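You operate a simulated robot arm through the tools that you are given. There is no shell and no other tool. Be economical: measure what you need, move in short steps, check, and stop when the job is done.

Carry out the task below with a simulated robot arm. There is one attempt and no reset: what you move stays moved.

## Task
Take the brass bush out, set the depth rod to about 10 mm and zero it there.
Fine: go by the read-out, within 1 mm; bush on the blue mat, the other stays put; rod raised at the end.

It is judged by the outcome, as a careful person would: the job done as asked, and still so three seconds after it is handed in. It fails if anything else is knocked over, pushed out of place, dropped, spilled or broken.

## Robot
A 6-joint arm with a two-finger parallel gripper, fixed in place. Base frame: the origin is at the foot of the arm, x ahead of it, y to its left, z up; the work surface is at about z = 0.88. Readings come in m, degrees, newtons and seconds.
With the tool pointing down near the work surface it reaches from about 0.32 to 0.7 m from the base axis. Its first joint turns from -166.0 to 166.0 degrees. Payload 4.1 kg.
The TCP is the grasp point between the finger pads, 0.023 m short of the fingertips. In the tool frame z runs along the fingers and y along their closing line. Largest opening 0.094 m; finger width 0.038, thickness 0.01; the body of the gripper, 0.054 by 0.096 m, starts 0.039 m behind the TCP.
Orientation is that of the tool frame in the base frame, as a unit quaternion [x, y, z, w]. With the fingers straight down and closing along the base's y, the tool's x points along the base's -x, its y along +y and its z along -z.

## Interface
- The arm moves only by the tool jog_arm. Its argument "motion" is a list of rows, each a list of 3 entries, a list of its own where there are three numbers: the shift along the tool's x, y, z in cm, then the turn, a rotation vector about the tool's x, y, z in degrees, then the opening, from 0 (shut) to 1 (fully open). In form: [[[dx, dy, dz], [wx, wy, wz], jaw], ...]. A call has 1 to 8 rows; each row shifts and turns the commanded pose from where the row before left it, along the tool's axes as they then stand. A row lasts 0.2 s, in which the tool goes at most 0.05 m and 8.6 degrees; a call with a longer step from one row to the next is refused whole, and so is a gripper value outside its range. A pose out of reach is approached as far as the arm can. The call stops where the force on the tool passes 40 N (or 10 N more than at its start, if that is more) or the arm is blocked; 0.2 s more then pass. The fingers move at their own pace (about 0.045 m/s each) and stop on an object; they squeeze with about 30 N. The grip force told is the motor's: it shows also when the fingers shut on nothing. Time passes only in rows, and 0.2 s behind the last, so rows that do not move let the fingers close. The reply holds the time, the measured pose of the TCP, the force on the tool along the base axes, the opening and the grip force, in the units named above and with some noise.
- Cameras (640 x 400 px; columns grow to the right, rows downward): "scene" is fixed at [0.3989, 0.649, 1.4962]; the picture's right is [-0.50, 0.87, 0.00], its down [0.63, 0.37, -0.68] and it looks along [-0.59, -0.34, -0.73] (base axes); focal length 214 px, centre (320, 200). "wrist" rides on the gripper at [-0.039, 0, -0.044] in the tool frame; the picture's right is [0.00, -1.00, 0.00], its down [0.97, 0.00, -0.24] and it looks along [0.24, 0.00, 0.97] (tool axes); focal length 218 px, centre (320, 200). There is no depth. A picture from a camera that has moved, and an enlarged one, comes with that camera's place and axes in the base frame and with its lens.
- snapshot(camera): a new picture of that camera. No time passes.
- lift_body(by): slides the trunk up (or, below 0, down) by that many m; the arm rides with it, the base frame stays. It gives what a move gives, with no picture.
- inspect(camera, box): a new picture of the part [left, top, right, bottom] of that camera's present view, enlarged. No time passes.
- job_done(): hands the job in; it is judged then, once.

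Work in short steps. Places have to be worked out from the pictures, the camera data and where the tool is seen: move nearer, look again, correct. Check each grasp and each placing, and mend what went wrong. You have 120 turns and 64 pictures in all, those below and enlarged ones among them. Open the gripper and draw the arm clear of the work before you hand the job in, unless the task says otherwise; then end with one line.

The tools are called after "Emit:" by a JSON object that holds its "api" and its "payload". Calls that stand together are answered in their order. jog_arm: Moves the arm, as the interface text tells. Its arguments: {"type":"object","properties":{"motion":{"type":"array","items":{"type":"array"}}},"required":["motion"]} The other tools are called the same way: lift_body (by) slides the trunk up or down; snapshot (camera) takes a picture; inspect (camera, box) takes an enlarged picture of a part of a camera's view; job_done () hands the job in.

At the start:

```text
t: 0.0
ee_pos: [0.1271, 0.3414, 1.2976]
tool_rot: [-0.001, 1.0, 0.0, 0.0]
wrist_force: [-0.3, 0.0, -0.7]
gripper_width: 0.094
gripper_force: 0.1
trunk travel left (down, up): [-0.525, 0.065]
```

scene: 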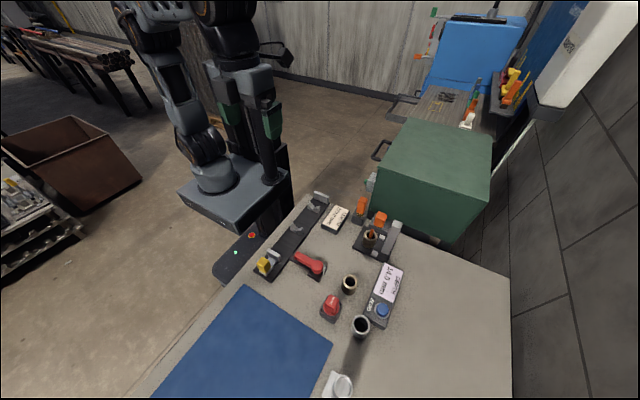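
wrist: 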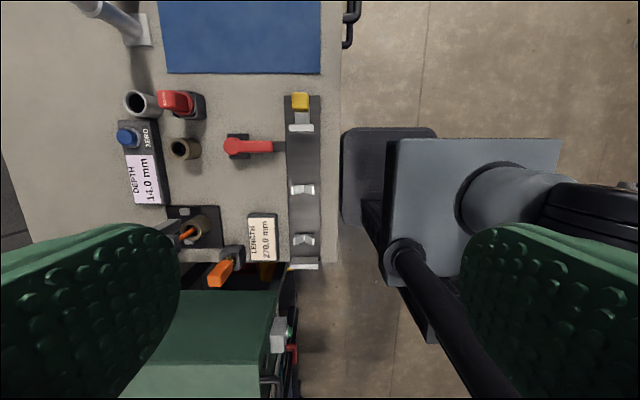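

The scene shows a depth gauge with a read-out at 14.0 mm, bushes, a rail and a blue mat. I enlarge both views to identify parts.

Emit:
{"api": "inspect", "payload": {"camera": "scene", "box": [240, 180, 440, 305]}}

Emit:
{"api": "inspect", "payload": {"camera": "scene", "box": [290, 250, 450, 350]}}

Emit:
{"api": "inspect", "payload": {"camera": "wrist", "box": [100, 70, 340, 220]}}

Emit:
{"api": "inspect", "payload": {"camera": "wrist", "box": [100, 180, 340, 330]}}

```text
3.20 times, centred on (340, 242) of scene
camera zoom: at [0.3989, 0.649, 1.4962], right [-0.5, 0.87, 0.0], down [0.63, 0.37, -0.68], along [-0.59, -0.34, -0.73], focal length 686 px, centre (256, 64)
```

zoom: 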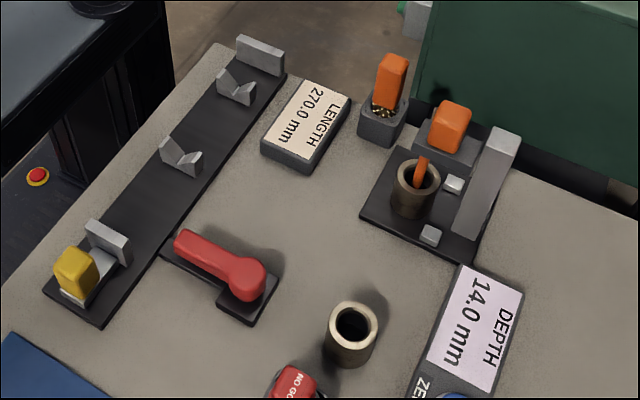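

```text
4.00 times, centred on (370, 300) of scene
camera zoom: at [0.3989, 0.649, 1.4962], right [-0.5, 0.87, 0.0], down [0.63, 0.37, -0.68], along [-0.59, -0.34, -0.73], focal length 858 px, centre (120, -200)
```

zoom: 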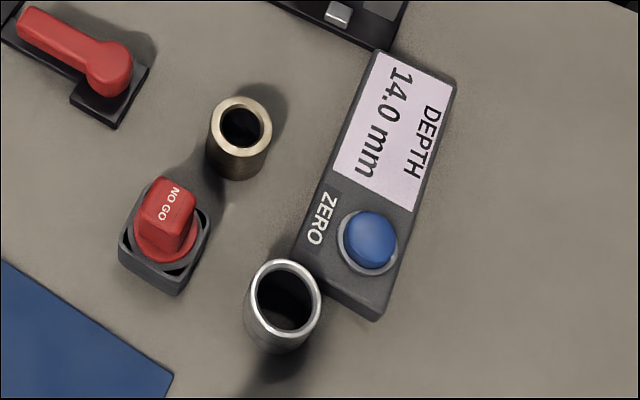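

```text
2.67 times, centred on (220, 145) of wrist
camera zoom: at [0.1665, 0.3393, 1.3411], right [0.0, -1.0, 0.0], down [-0.97, 0.0, 0.24], along [-0.24, 0.0, -0.97], focal length 582 px, centre (587, 347)
```

zoom: 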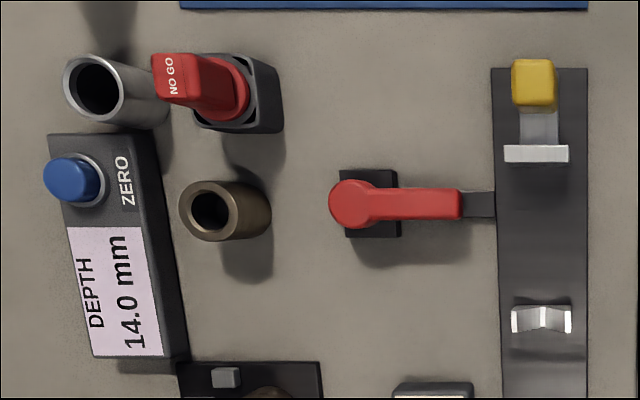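

```text
2.67 times, centred on (220, 255) of wrist
camera zoom: at [0.1665, 0.3393, 1.3411], right [0.0, -1.0, 0.0], down [-0.97, 0.0, 0.24], along [-0.24, 0.0, -0.97], focal length 582 px, centre (587, 53)
```

zoom: 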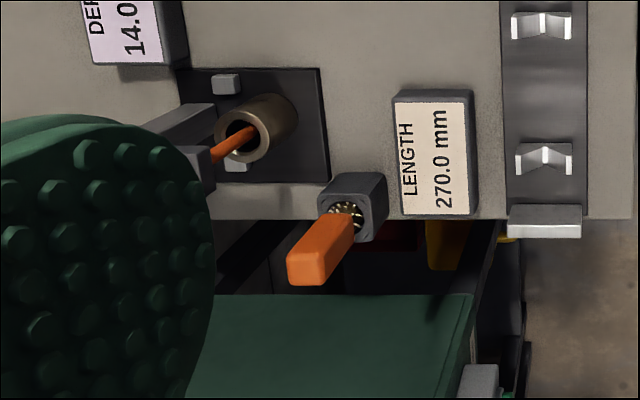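

The fixture with a bush and the orange depth rod is near (0.0, 0.60), its top at z≈0.93. I take a closer look from the scene camera.

Emit:
{"api": "inspect", "payload": {"camera": "scene", "box": [340, 190, 420, 240]}}

Emit:
{"api": "inspect", "payload": {"camera": "scene", "box": [340, 215, 420, 265]}}

```text
8.00 times, centred on (380, 215) of scene
camera zoom: at [0.3989, 0.649, 1.4962], right [-0.5, 0.87, 0.0], down [0.63, 0.37, -0.68], along [-0.59, -0.34, -0.73], focal length 1716 px, centre (-160, 80)
```

zoom: 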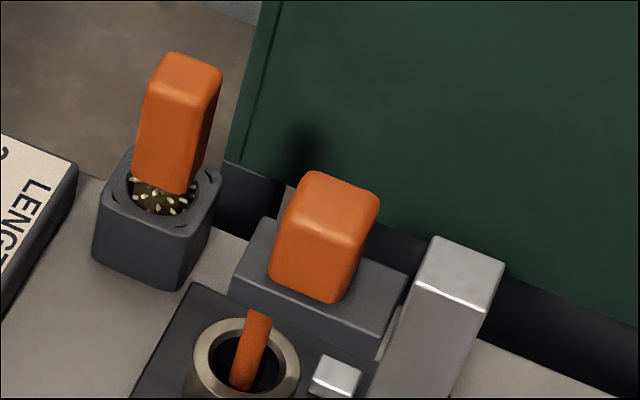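

```text
8.00 times, centred on (380, 240) of scene
camera zoom: at [0.3989, 0.649, 1.4962], right [-0.5, 0.87, 0.0], down [0.63, 0.37, -0.68], along [-0.59, -0.34, -0.73], focal length 1716 px, centre (-160, -120)
```

zoom: 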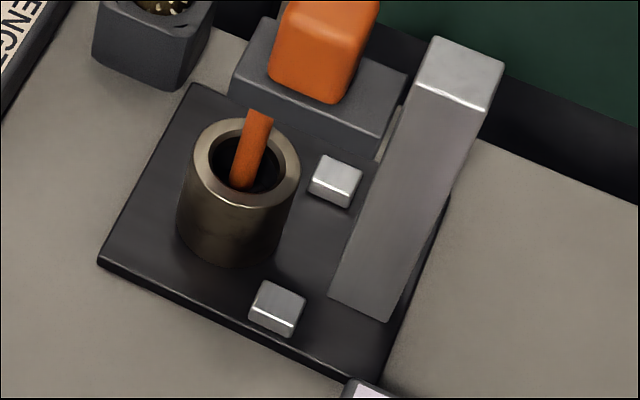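

Next I shift the tool 18 cm along +y at this height for a central wrist view of the fixture.

Emit:
{"api": "jog_arm", "payload": {"motion": [[[0, 4.5, 0], [0, 0, 0], 1], [[0, 4.5, 0], [0, 0, 0], 1], [[0, 4.5, 0], [0, 0, 0], 1], [[0, 4.5, 0], [0, 0, 0], 1], [[0, 0, 0], [0, 0, 0], 1]]}}

Emit:
{"api": "snapshot", "payload": {"camera": "wrist"}}

```text
t: 1.2
ee_pos: [0.1271, 0.5195, 1.2982]
tool_rot: [0.0, 1.0, 0.0, -0.001]
wrist_force: [0.2, 0.6, 0.2]
gripper_width: 0.0939
gripper_force: 0.1
trunk travel left (down, up): [-0.525, 0.065]
```

```text
55 pictures are left
camera wrist: at [0.1669, 0.5181, 1.3418], right [0.0, -1.0, 0.0], down [-0.97, 0.0, 0.24], along [-0.24, 0.0, -0.97], focal length 218 px, centre (320, 200)
```

wrist: 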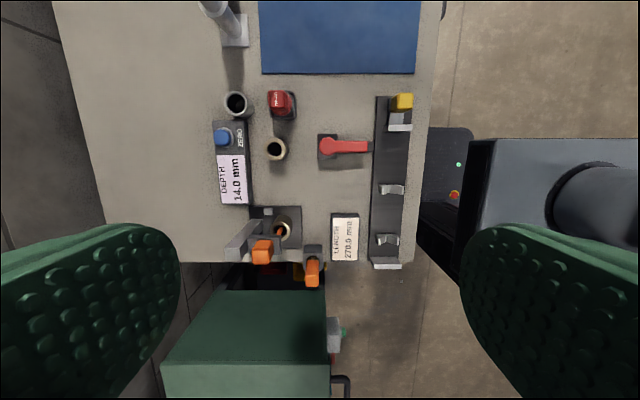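

Emit:
{"api": "inspect", "payload": {"camera": "wrist", "box": [210, 190, 338, 270]}}

```text
5.00 times, centred on (274, 230) of wrist
camera zoom: at [0.1669, 0.5181, 1.3418], right [0.0, -1.0, 0.0], down [-0.97, 0.0, 0.24], along [-0.24, 0.0, -0.97], focal length 1091 px, centre (550, 50)
```

zoom: 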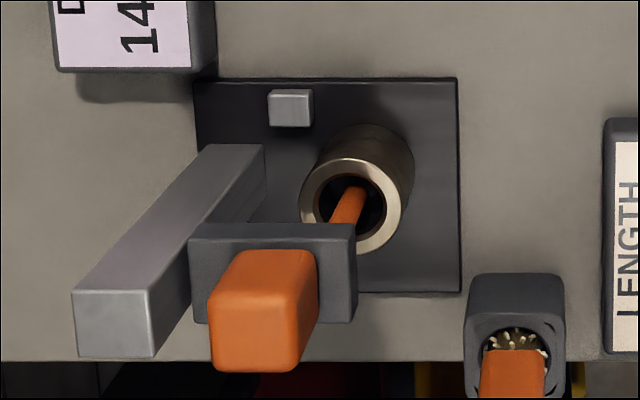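

Estimates so far: knob top is at about (-0.010, 0.613, 1.026), the bush axis at (-0.004, 0.600) with its top near 0.927, and the post at y≈0.657 reaching z≈1.038. I'll turn the tool +90° about its z so the fingers close along x, clear of the post.

Emit:
{"api": "jog_arm", "payload": {"motion": [[[0, 0, 0], [0, 0, 8.5], 1], [[0, 0, 0], [0, 0, 8.5], 1], [[0, 0, 0], [0, 0, 8.5], 1], [[0, 0, 0], [0, 0, 8.5], 1], [[0, 0, 0], [0, 0, 8.5], 1], [[0, 0, 0], [0, 0, 8.5], 1], [[0, 0, 0], [0, 0, 8.5], 1], [[0, 0, 0], [0, 0, 8.5], 1]]}}

Emit:
{"api": "jog_arm", "payload": {"motion": [[[0, 0, 0], [0, 0, 8.5], 1], [[0, 0, 0], [0, 0, 8.5], 1], [[0, 0, 0], [0, 0, 5], 1], [[0, -4.5, 0], [0, 0, 0], 1], [[0, -4.5, 0], [0, 0, 0], 1], [[0, -4.5, 2], [0, 0, 0], 1], [[0, 0, 4], [0, 0, 0], 1], [[0, 0, 0], [0, 0, 0], 1]]}}

Emit:
{"api": "snapshot", "payload": {"camera": "wrist"}}

```text
t: 3.0
ee_pos: [0.1274, 0.5215, 1.2979]
tool_rot: [0.561, 0.828, 0.0, 0.001]
wrist_force: [-1.2, -0.3, -0.5]
gripper_width: 0.094
gripper_force: 0.0
trunk travel left (down, up): [-0.525, 0.065]
```

```text
t: 4.8
ee_pos: [0.1241, 0.5119, 1.2365]
tool_rot: [0.705, 0.709, 0.0, -0.001]
wrist_force: [0.6, 0.0, -0.1]
gripper_width: 0.0939
gripper_force: 0.1
out of reach, approached as far as the arm can: row 4, 5, 6, 7
trunk travel left (down, up): [-0.525, 0.065]
```

```text
53 pictures are left
camera wrist: at [0.1245, 0.4707, 1.2809], right [-1.0, -0.01, 0.0], down [-0.01, 0.97, 0.24], along [0.0, 0.24, -0.97], focal length 218 px, centre (320, 200)
```

wrist: 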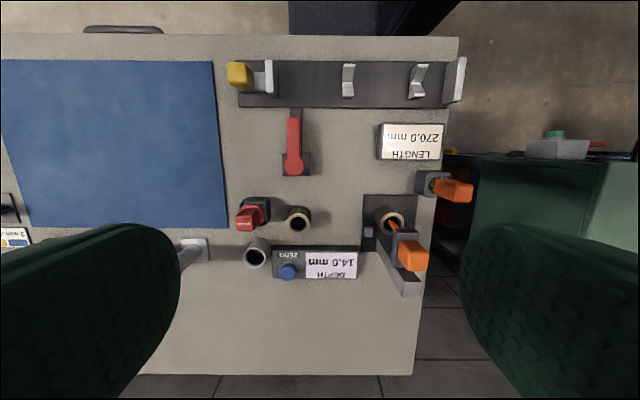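

The x-shift was reported out of reach. I look at the arm's posture to see why.

Emit:
{"api": "snapshot", "payload": {"camera": "scene"}}

Emit:
{"api": "jog_arm", "payload": {"motion": [[[0, -1, 0], [0, 0, 0], 1], [[0, 0, 0], [0, 0, 0], 1]]}}

```text
52 pictures are left
```

scene: 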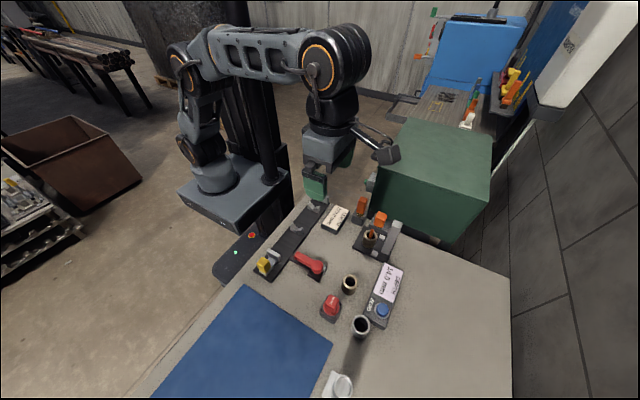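

```text
t: 5.4
ee_pos: [0.1232, 0.5108, 1.2385]
tool_rot: [0.705, 0.709, -0.001, -0.001]
wrist_force: [0.4, -0.3, 0.4]
gripper_width: 0.0939
gripper_force: 0.0
out of reach, approached as far as the arm can: row 1
trunk travel left (down, up): [-0.525, 0.065]
```

To see if the last joint's limit is the cause, I turn back 45° and retry the move.

Emit:
{"api": "jog_arm", "payload": {"motion": [[[0, 0, 0], [0, 0, -8], 1], [[0, 0, 0], [0, 0, -8], 1], [[0, 0, 0], [0, 0, -8], 1], [[0, 0, 0], [0, 0, -8], 1], [[0, 0, 0], [0, 0, -8], 1], [[0, 0, 0], [0, 0, -5], 1], [[3, -3, 0], [0, 0, 0], 1], [[0, 0, 0], [0, 0, 0], 1]]}}

```text
t: 7.2
ee_pos: [0.0817, 0.5098, 1.238]
tool_rot: [0.383, 0.924, 0.0, 0.0]
wrist_force: [0.0, -0.2, 0.1]
gripper_width: 0.0942
gripper_force: 0.1
trunk travel left (down, up): [-0.525, 0.065]
```

Confirmed, it is the last joint's limit. I go the other way to yaw -90° (fingers still close along x, camera on the far side).

Emit:
{"api": "jog_arm", "payload": {"motion": [[[0, 0, 0], [0, 0, -8.5], 1], [[0, 0, 0], [0, 0, -8.5], 1], [[0, 0, 0], [0, 0, -8.5], 1], [[0, 0, 0], [0, 0, -8.5], 1], [[0, 0, 0], [0, 0, -8.5], 1], [[0, 0, 0], [0, 0, -8.5], 1], [[0, 0, 0], [0, 0, -8.5], 1], [[0, 0, 0], [0, 0, -8.5], 1]]}}

Emit:
{"api": "jog_arm", "payload": {"motion": [[[0, 0, 0], [0, 0, -8.5], 1], [[0, 0, 0], [0, 0, -8.5], 1], [[0, 0, 0], [0, 0, -8.5], 1], [[0, 0, 0], [0, 0, -8.5], 1], [[0, 0, 0], [0, 0, -8.5], 1], [[0, 0, 0], [0, 0, -8.5], 1], [[0, 0, 0], [0, 0, -8.5], 1], [[0, 0, 0], [0, 0, -7.5], 1]]}}

Emit:
{"api": "jog_arm", "payload": {"motion": [[[-2, 3, 0], [0, 0, 0], 1], [[-2, 3, 2], [0, 0, 0], 1], [[-2, 3, 2], [0, 0, 0], 1], [[0, 0, 0], [0, 0, 0], 1]]}}

Emit:
{"api": "snapshot", "payload": {"camera": "wrist"}}

```text
t: 9.0
ee_pos: [0.0806, 0.5116, 1.2372]
tool_rot: [-0.201, 0.98, 0.0, 0.0]
wrist_force: [-0.3, 0.9, 0.7]
gripper_width: 0.094
gripper_force: 0.0
trunk travel left (down, up): [-0.525, 0.065]
```

```text
t: 10.8
ee_pos: [0.082, 0.5112, 1.238]
tool_rot: [0.707, -0.707, -0.001, 0.0]
wrist_force: [-0.3, 0.7, -0.1]
gripper_width: 0.0941
gripper_force: 0.0
trunk travel left (down, up): [-0.525, 0.065]
```

```text
t: 11.8
ee_pos: [-0.0095, 0.5707, 1.1974]
tool_rot: [0.707, -0.707, 0.0, 0.0]
wrist_force: [0.4, 0.6, -0.8]
gripper_width: 0.0939
gripper_force: 0.1
trunk travel left (down, up): [-0.525, 0.065]
```

```text
51 pictures are left
camera wrist: at [-0.0088, 0.6088, 1.2407], right [1.0, 0.0, 0.0], down [0.0, -0.97, 0.24], along [0.0, -0.24, -0.97], focal length 218 px, centre (320, 200)
```

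wrist: 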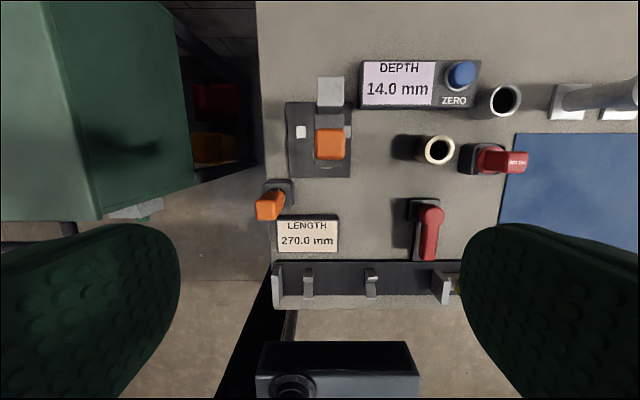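

Emit:
{"api": "inspect", "payload": {"camera": "wrist", "box": [265, 60, 393, 140]}}

Emit:
{"api": "inspect", "payload": {"camera": "wrist", "box": [265, 110, 393, 190]}}

```text
5.00 times, centred on (329, 100) of wrist
camera zoom: at [-0.0088, 0.6088, 1.2407], right [1.0, 0.0, 0.0], down [0.0, -0.97, 0.24], along [0.0, -0.24, -0.97], focal length 1091 px, centre (275, 700)
```

zoom: 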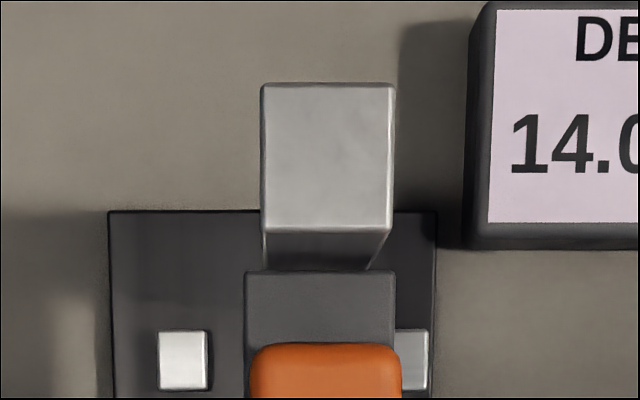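

```text
5.00 times, centred on (329, 150) of wrist
camera zoom: at [-0.0088, 0.6088, 1.2407], right [1.0, 0.0, 0.0], down [0.0, -0.97, 0.24], along [0.0, -0.24, -0.97], focal length 1091 px, centre (275, 450)
```

zoom: 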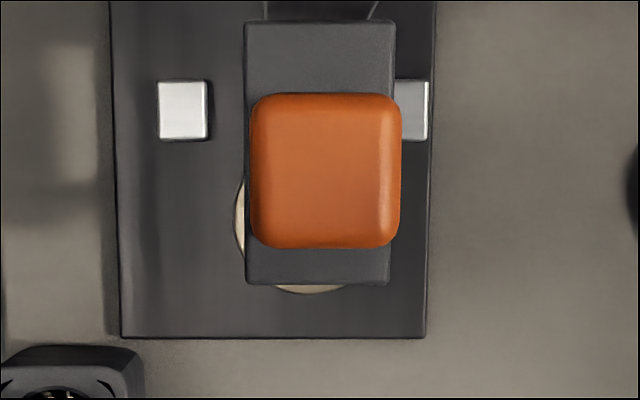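

Knob centre now reads (0.000, 0.611), with the top at about 1.026. I move above it and descend to z≈1.065 to check.

Emit:
{"api": "jog_arm", "payload": {"motion": [[[-2, -0.5, 2], [0, 0, 0], 1], [[-2, -0.45, 3], [0, 0, 0], 1], [[0, 0, 4], [0, 0, 0], 1], [[0, 0, 4], [0, 0, 0], 1], [[0, 0, 0], [0, 0, 0], 1]]}}

Emit:
{"api": "snapshot", "payload": {"camera": "wrist"}}

Emit:
{"api": "inspect", "payload": {"camera": "scene", "box": [320, 150, 440, 225]}}

```text
t: 13.0
ee_pos: [0.0021, 0.61, 1.0661]
tool_rot: [0.707, -0.707, -0.001, 0.0]
wrist_force: [-0.6, 0.4, 0.2]
gripper_width: 0.094
gripper_force: 0.0
out of reach, approached as far as the arm can: row 2
trunk travel left (down, up): [-0.525, 0.065]
```

```text
48 pictures are left
camera wrist: at [0.0018, 0.6462, 1.1094], right [1.0, 0.0, 0.0], down [0.0, -0.97, 0.24], along [0.0, -0.24, -0.97], focal length 218 px, centre (320, 200)
```

wrist: 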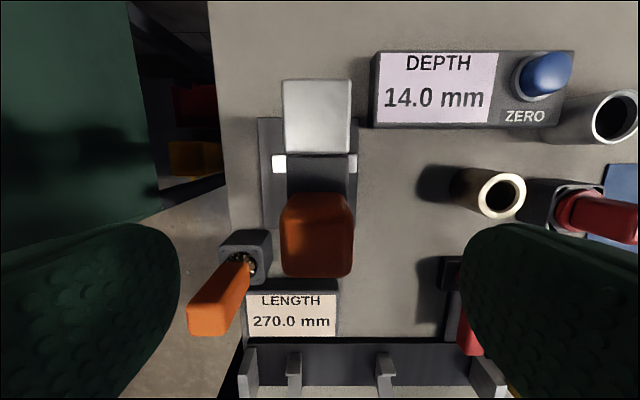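

```text
5.33 times, centred on (380, 188) of scene
camera zoom: at [0.3989, 0.649, 1.4962], right [-0.5, 0.87, 0.0], down [0.63, 0.37, -0.68], along [-0.59, -0.34, -0.73], focal length 1144 px, centre (0, 267)
```

zoom: 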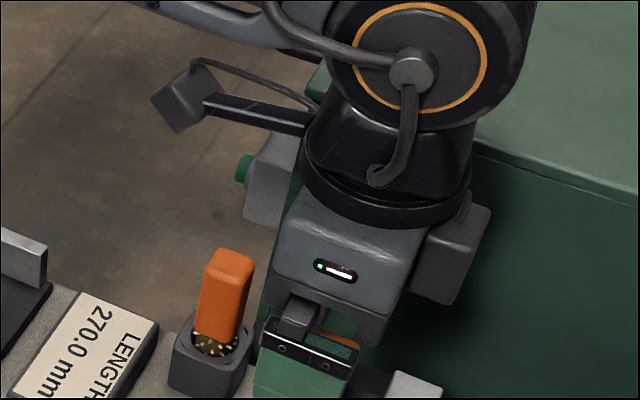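

Alignment looks good. I descend to z≈1.028 and close on the knob.

Emit:
{"api": "jog_arm", "payload": {"motion": [[[0, 0.15, 2], [0, 0, 0], 1], [[0, 0, 1.8], [0, 0, 0], 1], [[0, 0, 0], [0, 0, 0], 1]]}}

Emit:
{"api": "jog_arm", "payload": {"motion": [[[0, 0, 0], [0, 0, 0], 0.5], [[0, 0, 0], [0, 0, 0], 0.25], [[0, 0, 0], [0, 0, 0], 0.2], [[0, 0, 0], [0, 0, 0], 0.2], [[0, 0, 0], [0, 0, 0], 0.2], [[0, 0, 0], [0, 0, 0], 0.2]]}}

Emit:
{"api": "snapshot", "payload": {"camera": "wrist"}}

```text
t: 13.8
ee_pos: [-0.0011, 0.6096, 1.0287]
tool_rot: [-0.707, 0.707, 0.001, 0.0]
wrist_force: [0.5, -0.5, -0.6]
gripper_width: 0.0939
gripper_force: 0.1
trunk travel left (down, up): [-0.525, 0.065]
```

```text
t: 15.2
ee_pos: [0.0005, 0.6095, 1.0277]
tool_rot: [0.707, -0.707, 0.0, 0.001]
wrist_force: [0.9, -0.6, -1.3]
gripper_width: 0.0277
gripper_force: 44.8
trunk travel left (down, up): [-0.525, 0.065]
```

```text
46 pictures are left
camera wrist: at [0.0005, 0.6462, 1.0719], right [1.0, 0.0, 0.0], down [0.0, -0.97, 0.24], along [0.0, -0.24, -0.97], focal length 218 px, centre (320, 200)
```

wrist: 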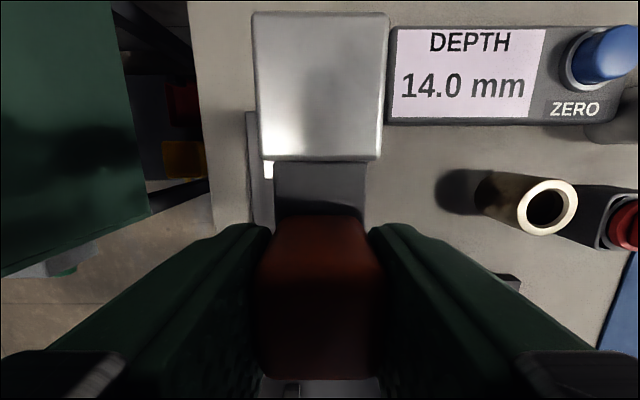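

The knob is gripped (27.7 mm) and the read-out can be seen from here. I raise gently by 1 cm and check.

Emit:
{"api": "jog_arm", "payload": {"motion": [[[0, 0, -0.5], [0, 0, 0], 0.2], [[0, 0, -0.5], [0, 0, 0], 0.2], [[0, 0, 0], [0, 0, 0], 0.2]]}}

Emit:
{"api": "snapshot", "payload": {"camera": "wrist"}}

```text
t: 16.0
ee_pos: [0.0011, 0.6082, 1.0384]
tool_rot: [0.707, -0.707, -0.001, -0.001]
wrist_force: [3.2, -0.9, -3.2]
gripper_width: 0.0279
gripper_force: 44.9
trunk travel left (down, up): [-0.525, 0.065]
```

```text
45 pictures are left
camera wrist: at [0.0005, 0.6462, 1.0817], right [1.0, 0.0, 0.0], down [0.0, -0.97, 0.24], along [0.0, -0.24, -0.97], focal length 218 px, centre (320, 200)
```

wrist: 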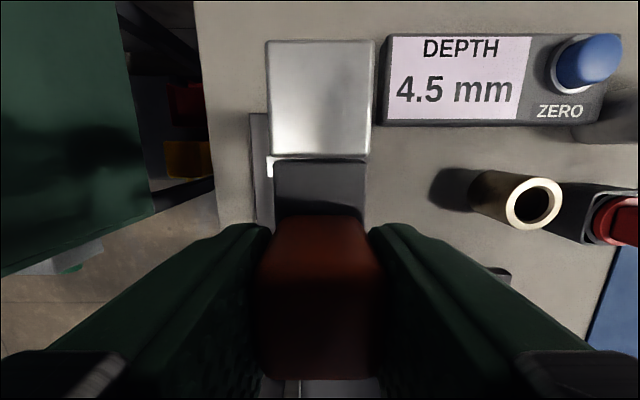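

Depth falls as the rod rises (4.5 mm after about 9.5 mm up), so 10 mm is about 4 mm above the starting height. I raise further to clear the bush.

Emit:
{"api": "jog_arm", "payload": {"motion": [[[0, 0, -0.6], [0, 0, 0], 0.2], [[0, 0, -0.6], [0, 0, 0], 0.2], [[0, 0, -0.6], [0, 0, 0], 0.2], [[0, 0, 0], [0, 0, 0], 0.2]]}}

Emit:
{"api": "snapshot", "payload": {"camera": "wrist"}}

Emit:
{"api": "inspect", "payload": {"camera": "scene", "box": [330, 185, 426, 245]}}

```text
t: 17.0
ee_pos: [0.0003, 0.608, 1.057]
tool_rot: [-0.707, 0.707, 0.0, 0.0]
wrist_force: [4.4, 0.5, -1.9]
gripper_width: 0.0279
gripper_force: 44.9
trunk travel left (down, up): [-0.525, 0.065]
```

```text
44 pictures are left
camera wrist: at [0.0006, 0.6462, 1.1], right [1.0, 0.0, 0.0], down [0.0, -0.97, 0.24], along [0.0, -0.24, -0.97], focal length 218 px, centre (320, 200)
```

wrist: 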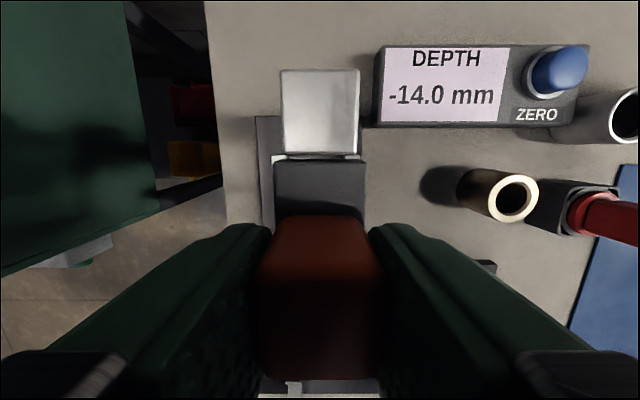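

```text
6.67 times, centred on (378, 215) of scene
camera zoom: at [0.3989, 0.649, 1.4962], right [-0.5, 0.87, 0.0], down [0.63, 0.37, -0.68], along [-0.59, -0.34, -0.73], focal length 1430 px, centre (-67, 100)
```

zoom: 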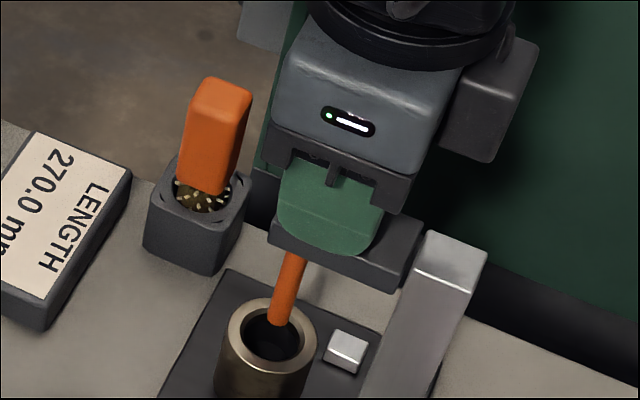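

The whole head slides up the post. I raise it another 2 cm, watching the forces.

Emit:
{"api": "jog_arm", "payload": {"motion": [[[0, 0, -0.6], [0, 0, 0], 0.2], [[0, 0, -0.6], [0, 0, 0], 0.2], [[0, 0, -0.6], [0, 0, 0], 0.2], [[0, 0, 0], [0, 0, 0], 0.2]]}}

Emit:
{"api": "snapshot", "payload": {"camera": "wrist"}}

Emit:
{"api": "inspect", "payload": {"camera": "scene", "box": [330, 185, 426, 245]}}

```text
t: 18.0
ee_pos: [0.0006, 0.608, 1.0738]
tool_rot: [0.707, -0.707, 0.001, 0.001]
wrist_force: [3.6, -2.2, -10.7]
gripper_width: 0.0276
gripper_force: 45.3
trunk travel left (down, up): [-0.525, 0.065]
```

```text
42 pictures are left
camera wrist: at [0.0005, 0.6463, 1.117], right [1.0, 0.0, 0.0], down [0.0, -0.97, 0.24], along [0.0, -0.24, -0.97], focal length 218 px, centre (320, 200)
```

wrist: 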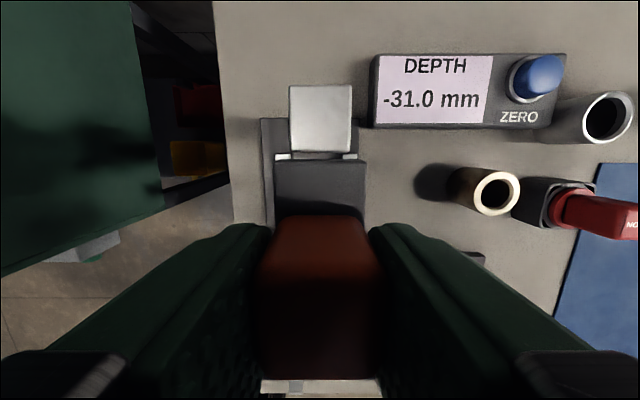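

```text
6.67 times, centred on (378, 215) of scene
camera zoom: at [0.3989, 0.649, 1.4962], right [-0.5, 0.87, 0.0], down [0.63, 0.37, -0.68], along [-0.59, -0.34, -0.73], focal length 1430 px, centre (-67, 100)
```

zoom: 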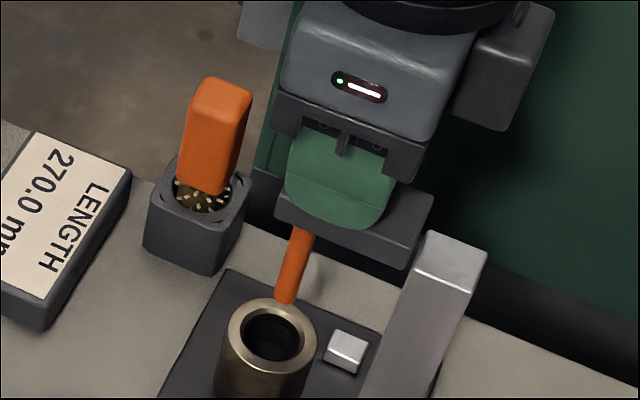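

The force has grown, so the head is at its top stop (-31 mm). I relieve 1 mm, release slightly and see if the head holds.

Emit:
{"api": "jog_arm", "payload": {"motion": [[[0, 0, 0.12], [0, 0, 0], 0.2], [[0, 0, 0], [0, 0, 0], 0.34], [[0, 0, 0], [0, 0, 0], 0.36]]}}

Emit:
{"api": "snapshot", "payload": {"camera": "wrist"}}

```text
t: 18.8
ee_pos: [-0.0014, 0.6078, 1.073]
tool_rot: [-0.707, 0.707, 0.0, 0.0]
wrist_force: [-0.2, -0.9, -0.3]
gripper_width: 0.0338
gripper_force: 0.1
trunk travel left (down, up): [-0.525, 0.065]
```

```text
40 pictures are left
camera wrist: at [-0.0007, 0.6458, 1.1171], right [1.0, 0.0, 0.0], down [0.0, -0.97, 0.24], along [0.0, -0.24, -0.97], focal length 218 px, centre (320, 200)
```

wrist: 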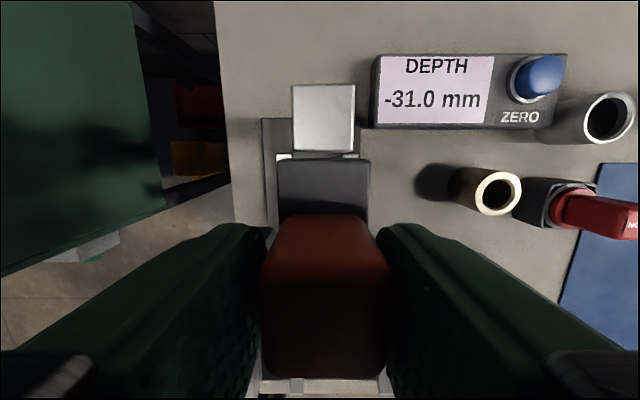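

The head holds at -31.0 mm. I open wider, retreat up and back, then swing to yaw ≈ +65° so I can approach the bush low and tilted from the robot's side.

Emit:
{"api": "jog_arm", "payload": {"motion": [[[0, 0, 0], [0, 0, 0], 0.6], [[0, 0, -2], [0, 0, 0], 0.7], [[0, 0, -4], [0, 0, 0], 0.7], [[4, -1, -2], [0, 0, 0], 0.7], [[4, -2, 0], [0, 0, -8], 0.7], [[0, 0, 0], [0, 0, 8], 0.7]]}}

Emit:
{"api": "jog_arm", "payload": {"motion": [[[0, 0, 0], [0, 0, 8.5], 0.7], [[0, 0, 0], [0, 0, 8.5], 0.7], [[0, 0, 0], [0, 0, 8.5], 0.7], [[0, 0, 0], [0, 0, 8.5], 0.7], [[0, 0, 0], [0, 0, 8.5], 0.7], [[0, 0, 0], [0, 0, 8.5], 0.7], [[0, 0, 0], [0, 0, 8.5], 0.7], [[0, 0, 0], [0, 0, 8.5], 0.7]]}}

Emit:
{"api": "jog_arm", "payload": {"motion": [[[0, 0, 0], [0, 0, 8.5], 0.7], [[0, 0, 0], [0, 0, 8.5], 0.7], [[0, 0, 0], [0, 0, 8.5], 0.7], [[0, 0, 0], [0, 0, 8.5], 0.7], [[0, 0, 0], [0, 0, 8.5], 0.7], [[0, 0, 0], [0, 0, 8.5], 0.7], [[0, 0, 0], [0, 0, 8.5], 0.7], [[0, 0, 0], [0, 0, 8.5], 0.7]]}}

Emit:
{"api": "jog_arm", "payload": {"motion": [[[0, 0, 0], [0, 0, 8.5], 0.7], [[0, 0, 0], [0, 0, 8.5], 0.7], [[0, 0, 0], [0, 0, 2], 0.7], [[0, 0, 0], [0, 0, 0], 0.7]]}}

Emit:
{"api": "snapshot", "payload": {"camera": "wrist"}}

```text
t: 20.2
ee_pos: [0.0293, 0.5289, 1.1536]
tool_rot: [0.707, -0.707, 0.0, 0.0]
wrist_force: [-1.2, 0.0, 0.5]
gripper_width: 0.0656
gripper_force: 0.2
trunk travel left (down, up): [-0.525, 0.065]
```

```text
t: 22.0
ee_pos: [0.0296, 0.527, 1.1531]
tool_rot: [-0.189, 0.982, 0.0, 0.0]
wrist_force: [-0.8, -0.4, 0.7]
gripper_width: 0.0659
gripper_force: 0.1
trunk travel left (down, up): [-0.525, 0.065]
```

```text
t: 23.8
ee_pos: [0.0302, 0.5283, 1.1535]
tool_rot: [0.391, 0.92, -0.001, 0.0]
wrist_force: [-0.5, 0.8, 0.6]
gripper_width: 0.0659
gripper_force: 0.0
trunk travel left (down, up): [-0.525, 0.065]
```

```text
t: 24.8
ee_pos: [0.0293, 0.5272, 1.1533]
tool_rot: [0.537, 0.843, 0.0, 0.0]
wrist_force: [-0.3, 0.2, 0.5]
gripper_width: 0.0659
gripper_force: 0.1
trunk travel left (down, up): [-0.525, 0.065]
```

```text
39 pictures are left
camera wrist: at [0.0463, 0.4912, 1.1966], right [-0.91, -0.42, 0.0], down [-0.41, 0.88, 0.24], along [-0.1, 0.22, -0.97], focal length 218 px, centre (320, 200)
```

wrist: 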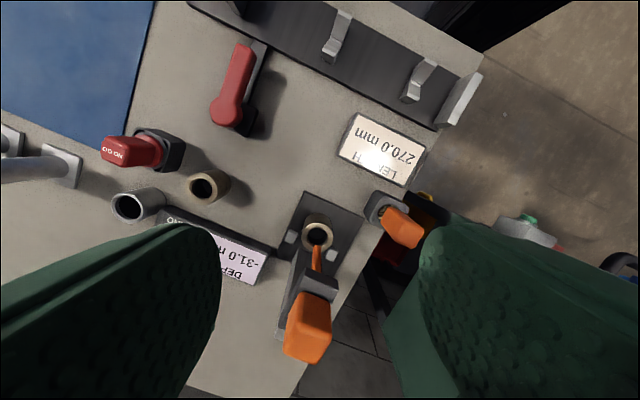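

Emit:
{"api": "inspect", "payload": {"camera": "wrist", "box": [256, 180, 384, 260]}}

```text
5.00 times, centred on (320, 220) of wrist
camera zoom: at [0.0463, 0.4912, 1.1966], right [-0.91, -0.42, 0.0], down [-0.41, 0.88, 0.24], along [-0.1, 0.22, -0.97], focal length 1091 px, centre (320, 100)
```

zoom: 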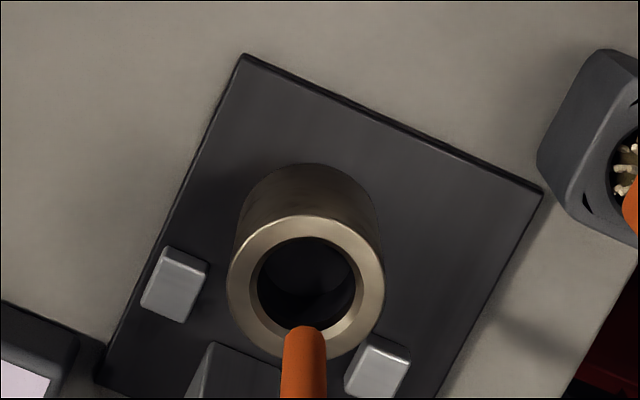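

The bush axis is at (0.000, 0.600), top near 0.927, Ø≈41 mm. Next I tilt the tool 45° so its fingers point outward and down.

Emit:
{"api": "jog_arm", "payload": {"motion": [[[0, 0, 0], [0, 7.5, 0], 0.7], [[0, 0, 0], [0, 7.5, 0], 0.7], [[0, 0, 0], [0, 7.5, 0], 0.7], [[0, 0, 0], [0, 7.5, 0], 0.7], [[0, 0, 0], [0, 7.5, 0], 0.7], [[0, 0, 0], [0, 7.5, 0], 0.7], [[0, 0, 0], [0, 0, 0], 0.7]]}}

```text
t: 26.4
ee_pos: [0.0286, 0.5272, 1.1531]
tool_rot: [0.496, 0.779, 0.206, -0.323]
wrist_force: [0.7, -0.2, 0.4]
gripper_width: 0.0658
gripper_force: 0.0
trunk travel left (down, up): [-0.525, 0.065]
```

The tilt was reached. Now I descend to the pre-approach point, about 8 cm behind the grasp along the tool axis.

Emit:
{"api": "jog_arm", "payload": {"motion": [[[-2.85, 0.1, 3.2], [0, 0, 0], 0.7], [[-2.85, 0.1, 3.2], [0, 0, 0], 0.7], [[-2.85, 0.1, 3.2], [0, 0, 0], 0.7], [[-2.85, 0.1, 3.2], [0, 0, 0], 0.7], [[0, 0, 0], [0, 0, 0], 0.7]]}}

Emit:
{"api": "snapshot", "payload": {"camera": "wrist"}}

Emit:
{"api": "inspect", "payload": {"camera": "scene", "box": [290, 165, 434, 255]}}

```text
t: 27.6
ee_pos: [0.0292, 0.538, 0.9834]
tool_rot: [0.497, 0.779, 0.206, -0.322]
wrist_force: [0.0, -0.2, -0.7]
gripper_width: 0.0658
gripper_force: 0.1
trunk travel left (down, up): [-0.525, 0.065]
```

```text
37 pictures are left
camera wrist: at [0.0544, 0.4839, 0.9862], right [-0.91, -0.42, 0.0], down [-0.22, 0.47, 0.86], along [-0.36, 0.78, -0.52], focal length 218 px, centre (320, 200)
```

wrist: 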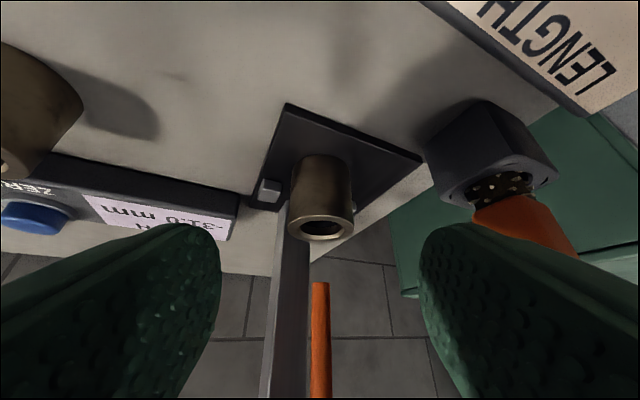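

```text
4.44 times, centred on (362, 210) of scene
camera zoom: at [0.3989, 0.649, 1.4962], right [-0.5, 0.87, 0.0], down [0.63, 0.37, -0.68], along [-0.59, -0.34, -0.73], focal length 953 px, centre (133, 156)
```

zoom: 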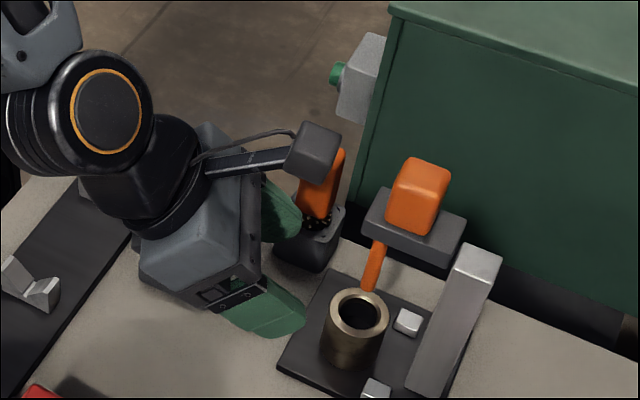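

The scene view shows a sensor pod on the hand's upper side, at about tool (+0.10, +0.02, -0.09). At 45° it would hit the raised head. I back off, tilt further to 60° and yaw to 55° so that it passes clear.

Emit:
{"api": "jog_arm", "payload": {"motion": [[[0, 0, -3], [0, 0, 0], 0.6], [[0, 0, 0], [0, 7.5, 0], 0.55], [[0, 0, 0], [0, 7.5, 0], 0.52], [[0, 0, 0], [4.33, 0, -2.5], 0.52], [[0, 0, 0], [4.33, 0, -2.5], 0.52], [[0, 0, 0], [0, 0, 0], 0.52]]}}

```text
t: 29.0
ee_pos: [0.0382, 0.5199, 1.0038]
tool_rot: [0.4, 0.768, 0.231, -0.444]
wrist_force: [-0.6, -0.1, -0.7]
gripper_width: 0.0489
gripper_force: 0.0
trunk travel left (down, up): [-0.525, 0.065]
```

Orientation is as wanted. Next is the pre-approach point (0.046, 0.534, 0.957).

Emit:
{"api": "jog_arm", "payload": {"motion": [[[-1.9, 0.75, 1.5], [0, 0, 0], 0.52], [[-1.83, 0.71, 1.45], [0, 0, 0], 0.52], [[0, 0, 0], [0, 0, 0], 0.52]]}}

Emit:
{"api": "snapshot", "payload": {"camera": "wrist"}}

Emit:
{"api": "inspect", "payload": {"camera": "scene", "box": [290, 175, 434, 265]}}

```text
t: 29.8
ee_pos: [0.0457, 0.5337, 0.956]
tool_rot: [0.399, 0.768, 0.231, -0.444]
wrist_force: [-0.2, -0.6, 0.0]
gripper_width: 0.049
gripper_force: 0.0
trunk travel left (down, up): [-0.525, 0.065]
```

```text
35 pictures are left
camera wrist: at [0.0795, 0.485, 0.9438], right [-0.82, -0.57, 0.0], down [-0.16, 0.23, 0.96], along [-0.55, 0.79, -0.28], focal length 218 px, centre (320, 200)
```

wrist: 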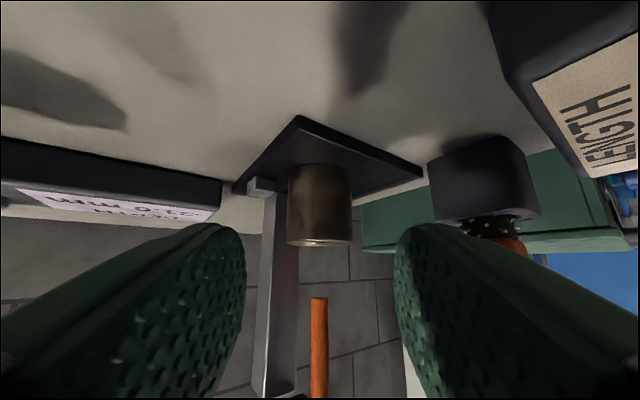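

```text
4.44 times, centred on (362, 220) of scene
camera zoom: at [0.3989, 0.649, 1.4962], right [-0.5, 0.87, 0.0], down [0.63, 0.37, -0.68], along [-0.59, -0.34, -0.73], focal length 953 px, centre (133, 111)
```

zoom: 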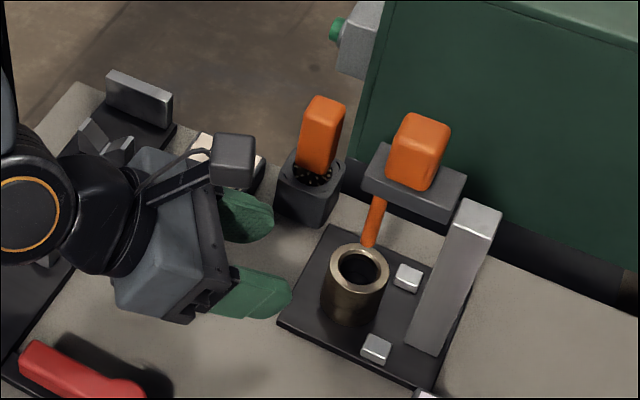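

The pod model matches this view, and the bush is centred between the fingers. I advance 4 cm along the tool axis and recheck clearances.

Emit:
{"api": "jog_arm", "payload": {"motion": [[[0, 0, 2], [0, 0, 0], 0.52], [[0, 0, 2], [0, 0, 0], 0.52], [[0, 0, 0], [0, 0, 0], 0.52]]}}

Emit:
{"api": "snapshot", "payload": {"camera": "wrist"}}

Emit:
{"api": "inspect", "payload": {"camera": "scene", "box": [310, 180, 422, 250]}}

```text
t: 30.6
ee_pos: [0.0267, 0.5615, 0.9362]
tool_rot: [0.401, 0.768, 0.231, -0.443]
wrist_force: [-0.6, -0.5, 0.3]
gripper_width: 0.0489
gripper_force: 0.0
trunk travel left (down, up): [-0.525, 0.065]
```

```text
33 pictures are left
camera wrist: at [0.0601, 0.5129, 0.9236], right [-0.82, -0.57, 0.0], down [-0.16, 0.23, 0.96], along [-0.55, 0.79, -0.28], focal length 218 px, centre (320, 200)
```

wrist: 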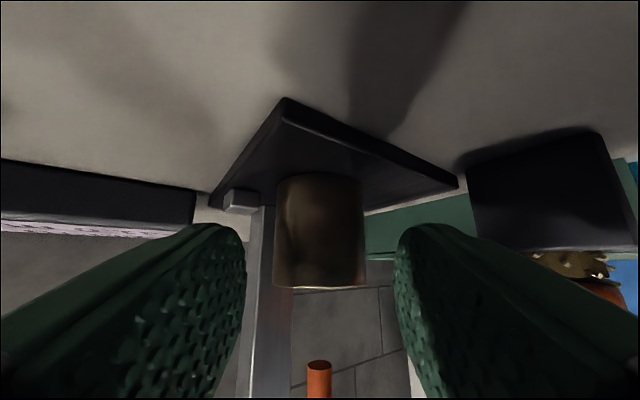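

```text
5.71 times, centred on (366, 215) of scene
camera zoom: at [0.3989, 0.649, 1.4962], right [-0.5, 0.87, 0.0], down [0.63, 0.37, -0.68], along [-0.59, -0.34, -0.73], focal length 1226 px, centre (57, 114)
```

zoom: 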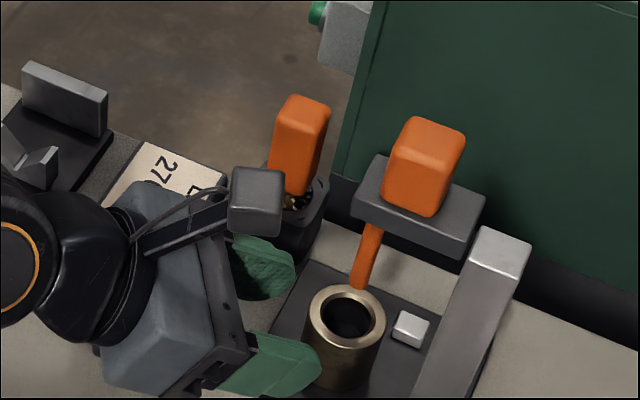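

In the image the pod will stay left of the head (about 14 zoom px clear), and the bush is centred. I advance the last 3 cm.

Emit:
{"api": "jog_arm", "payload": {"motion": [[[0, 0, 1.5], [0, 0, 0], 0.52], [[0, 0, 1.2], [0, 0, 0], 0.52], [[0, 0, 0], [0, 0, 0], 0.52]]}}

Emit:
{"api": "snapshot", "payload": {"camera": "wrist"}}

Emit:
{"api": "inspect", "payload": {"camera": "scene", "box": [310, 180, 422, 250]}}

```text
t: 31.4
ee_pos: [0.0125, 0.581, 0.9224]
tool_rot: [0.4, 0.768, 0.231, -0.443]
wrist_force: [0.5, 0.1, 0.0]
gripper_width: 0.0489
gripper_force: 0.0
trunk travel left (down, up): [-0.525, 0.065]
```

```text
31 pictures are left
camera wrist: at [0.0462, 0.5323, 0.9103], right [-0.82, -0.57, 0.0], down [-0.16, 0.23, 0.96], along [-0.55, 0.79, -0.28], focal length 218 px, centre (320, 200)
```

wrist: 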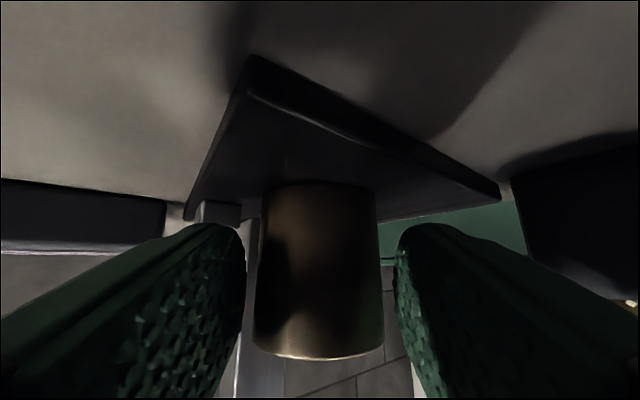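

```text
5.71 times, centred on (366, 215) of scene
camera zoom: at [0.3989, 0.649, 1.4962], right [-0.5, 0.87, 0.0], down [0.63, 0.37, -0.68], along [-0.59, -0.34, -0.73], focal length 1226 px, centre (57, 114)
```

zoom: 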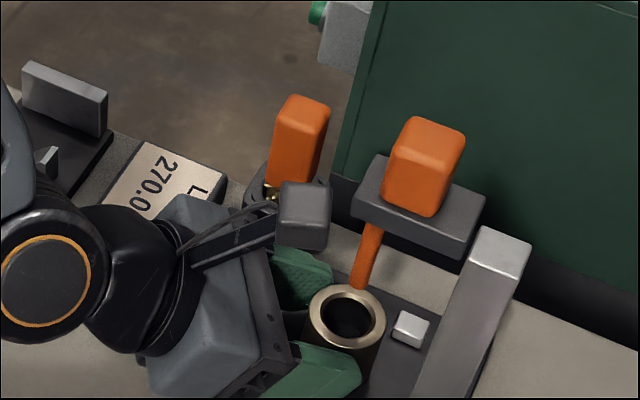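

Everything is clear and centred. I nudge 5 mm in horizontally, then close on the bush.

Emit:
{"api": "jog_arm", "payload": {"motion": [[[0.25, 0, 0.43], [0, 0, 0], 0.52], [[0, 0, 0], [0, 0, 0], 0.36], [[0, 0, 0], [0, 0, 0], 0.36], [[0, 0, 0], [0, 0, 0], 0.36], [[0, 0, 0], [0, 0, 0], 0.36]]}}

Emit:
{"api": "inspect", "payload": {"camera": "scene", "box": [310, 180, 422, 250]}}

```text
t: 32.6
ee_pos: [0.0098, 0.5853, 0.9231]
tool_rot: [0.4, 0.768, 0.231, -0.444]
wrist_force: [-0.2, 2.5, 2.4]
gripper_width: 0.0408
gripper_force: 30.3
trunk travel left (down, up): [-0.525, 0.065]
```

```text
5.71 times, centred on (366, 215) of scene
camera zoom: at [0.3989, 0.649, 1.4962], right [-0.5, 0.87, 0.0], down [0.63, 0.37, -0.68], along [-0.59, -0.34, -0.73], focal length 1226 px, centre (57, 114)
```

zoom: 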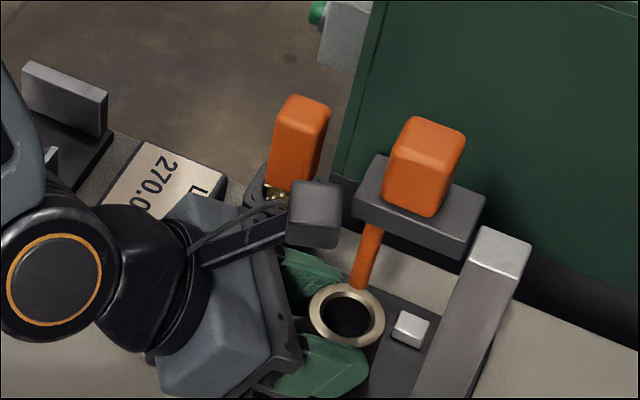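

The bush is gripped (40.8 mm). I lift 6 mm straight up and check that it comes along.

Emit:
{"api": "jog_arm", "payload": {"motion": [[[0.26, 0, -0.15], [0, 0, 0], 0.36], [[0.26, 0, -0.15], [0, 0, 0], 0.36], [[0, 0, 0], [0, 0, 0], 0.36]]}}

Emit:
{"api": "snapshot", "payload": {"camera": "wrist"}}

Emit:
{"api": "inspect", "payload": {"camera": "scene", "box": [310, 180, 422, 250]}}

```text
t: 33.4
ee_pos: [0.0102, 0.5854, 0.9285]
tool_rot: [0.4, 0.769, 0.23, -0.443]
wrist_force: [1.0, 0.7, -4.4]
gripper_width: 0.0409
gripper_force: 29.8
trunk travel left (down, up): [-0.525, 0.065]
```

```text
28 pictures are left
camera wrist: at [0.0432, 0.5363, 0.9162], right [-0.82, -0.57, 0.0], down [-0.16, 0.23, 0.96], along [-0.55, 0.79, -0.28], focal length 218 px, centre (320, 200)
```

wrist: 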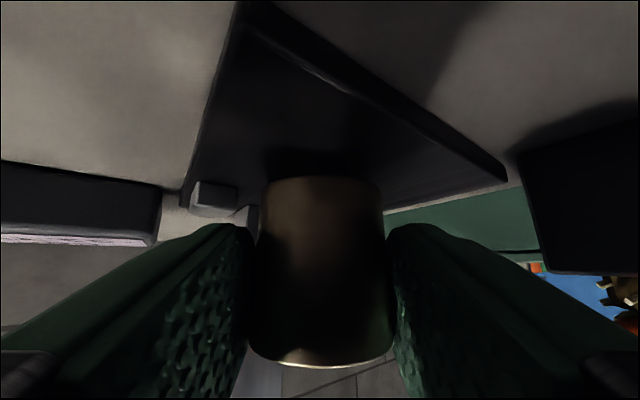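

```text
5.71 times, centred on (366, 215) of scene
camera zoom: at [0.3989, 0.649, 1.4962], right [-0.5, 0.87, 0.0], down [0.63, 0.37, -0.68], along [-0.59, -0.34, -0.73], focal length 1226 px, centre (57, 114)
```

zoom: 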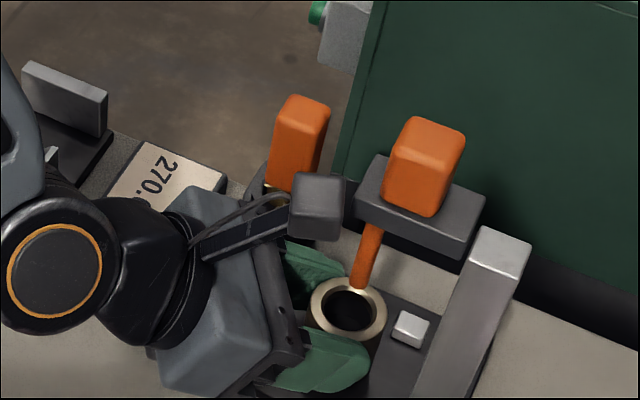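

The bush is lifted. I draw it back 6 cm horizontally from under the rod, then rise.

Emit:
{"api": "jog_arm", "payload": {"motion": [[[-1.0, 0, -1.73], [0, 0, 0], 0.36], [[-1.0, 0, -1.73], [0, 0, 0], 0.36], [[-1.0, 0, -1.73], [0, 0, 0], 0.36], [[2.6, 0, -1.5], [0, 0, 0], 0.36], [[3.46, 0, -2], [0, 0, 0], 0.36], [[3.46, 0, -2], [0, 0, 0], 0.36], [[0, 0, 0], [0, 0, 0], 0.36]]}}

Emit:
{"api": "snapshot", "payload": {"camera": "scene"}}

```text
t: 35.0
ee_pos: [0.0437, 0.5354, 1.0408]
tool_rot: [0.4, 0.768, 0.231, -0.444]
wrist_force: [-0.5, -0.1, -1.1]
gripper_width: 0.0338
gripper_force: 0.0
trunk travel left (down, up): [-0.525, 0.065]
```

```text
26 pictures are left
```

scene: 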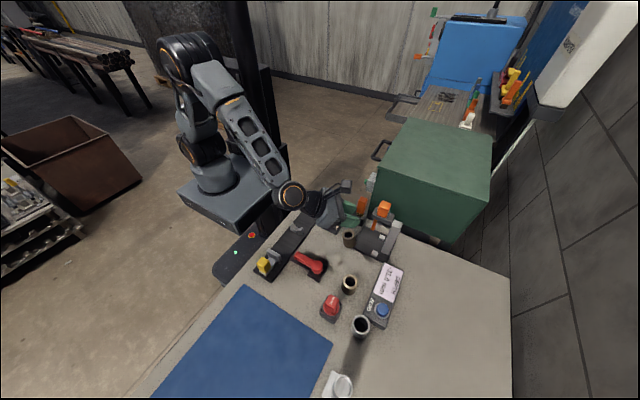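

The width reads 33.8 mm, so the bush slipped out. I look for it.

Emit:
{"api": "inspect", "payload": {"camera": "scene", "box": [310, 200, 422, 270]}}

Emit:
{"api": "snapshot", "payload": {"camera": "wrist"}}

```text
5.71 times, centred on (366, 235) of scene
camera zoom: at [0.3989, 0.649, 1.4962], right [-0.5, 0.87, 0.0], down [0.63, 0.37, -0.68], along [-0.59, -0.34, -0.73], focal length 1226 px, centre (57, 0)
```

zoom: 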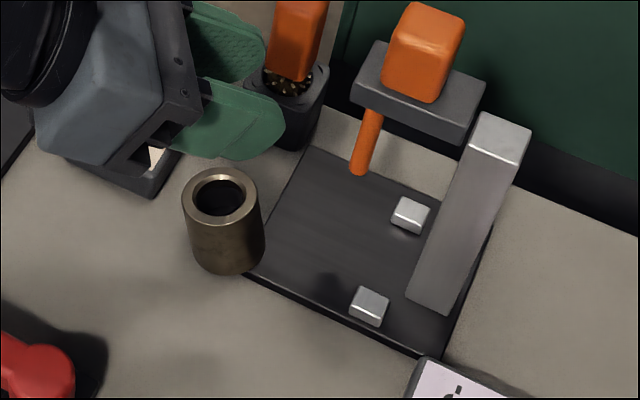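

```text
24 pictures are left
camera wrist: at [0.0783, 0.4868, 1.0279], right [-0.82, -0.57, 0.0], down [-0.16, 0.23, 0.96], along [-0.55, 0.79, -0.28], focal length 218 px, centre (320, 200)
```

wrist: 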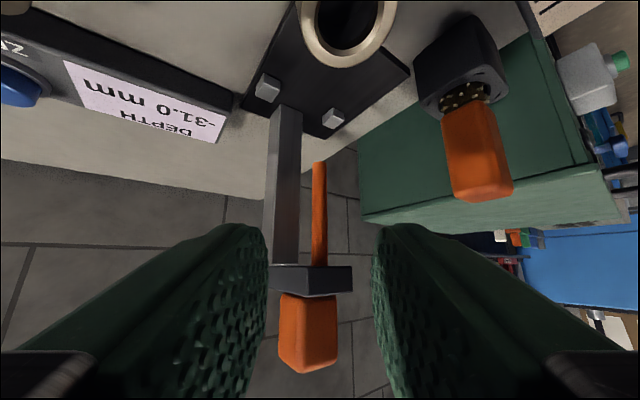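

It is standing upright on the bench just in front of the plate: I had commanded an opening instead of a full squeeze. It is now clear of the head, so I reduce the tilt to 45°, back off with the jaws open and re-approach.

Emit:
{"api": "jog_arm", "payload": {"motion": [[[0, 0, 0], [0, -7.5, 0], 0.5], [[0, 0, 0], [0, -7.5, 0], 0.7], [[-2.95, -1.7, -2.95], [0, 0, 0], 0.7], [[-1.38, 0, 1.38], [0, 0, 0], 0.7], [[-1.38, 0, 1.38], [0, 0, 0], 0.7], [[0, 0, 0], [0, 0, 0], 0.7]]}}

Emit:
{"api": "snapshot", "payload": {"camera": "wrist"}}

```text
t: 36.4
ee_pos: [0.0547, 0.4913, 1.0003]
tool_rot: [0.426, 0.82, 0.176, -0.34]
wrist_force: [-0.2, -0.2, 0.3]
gripper_width: 0.0659
gripper_force: 0.0
trunk travel left (down, up): [-0.525, 0.065]
```

```text
23 pictures are left
camera wrist: at [0.0883, 0.4417, 1.0027], right [-0.82, -0.57, 0.0], down [-0.3, 0.42, 0.86], along [-0.49, 0.7, -0.52], focal length 218 px, centre (320, 200)
```

wrist: 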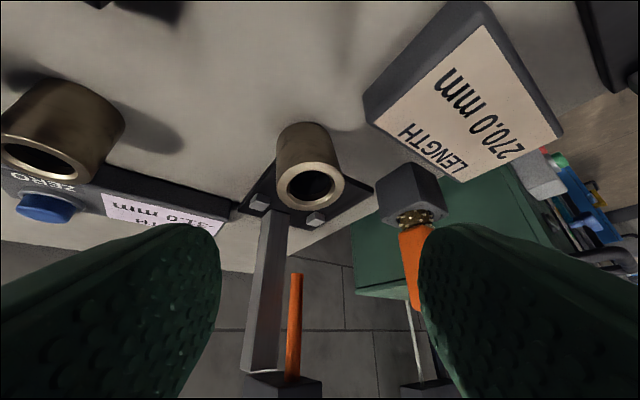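

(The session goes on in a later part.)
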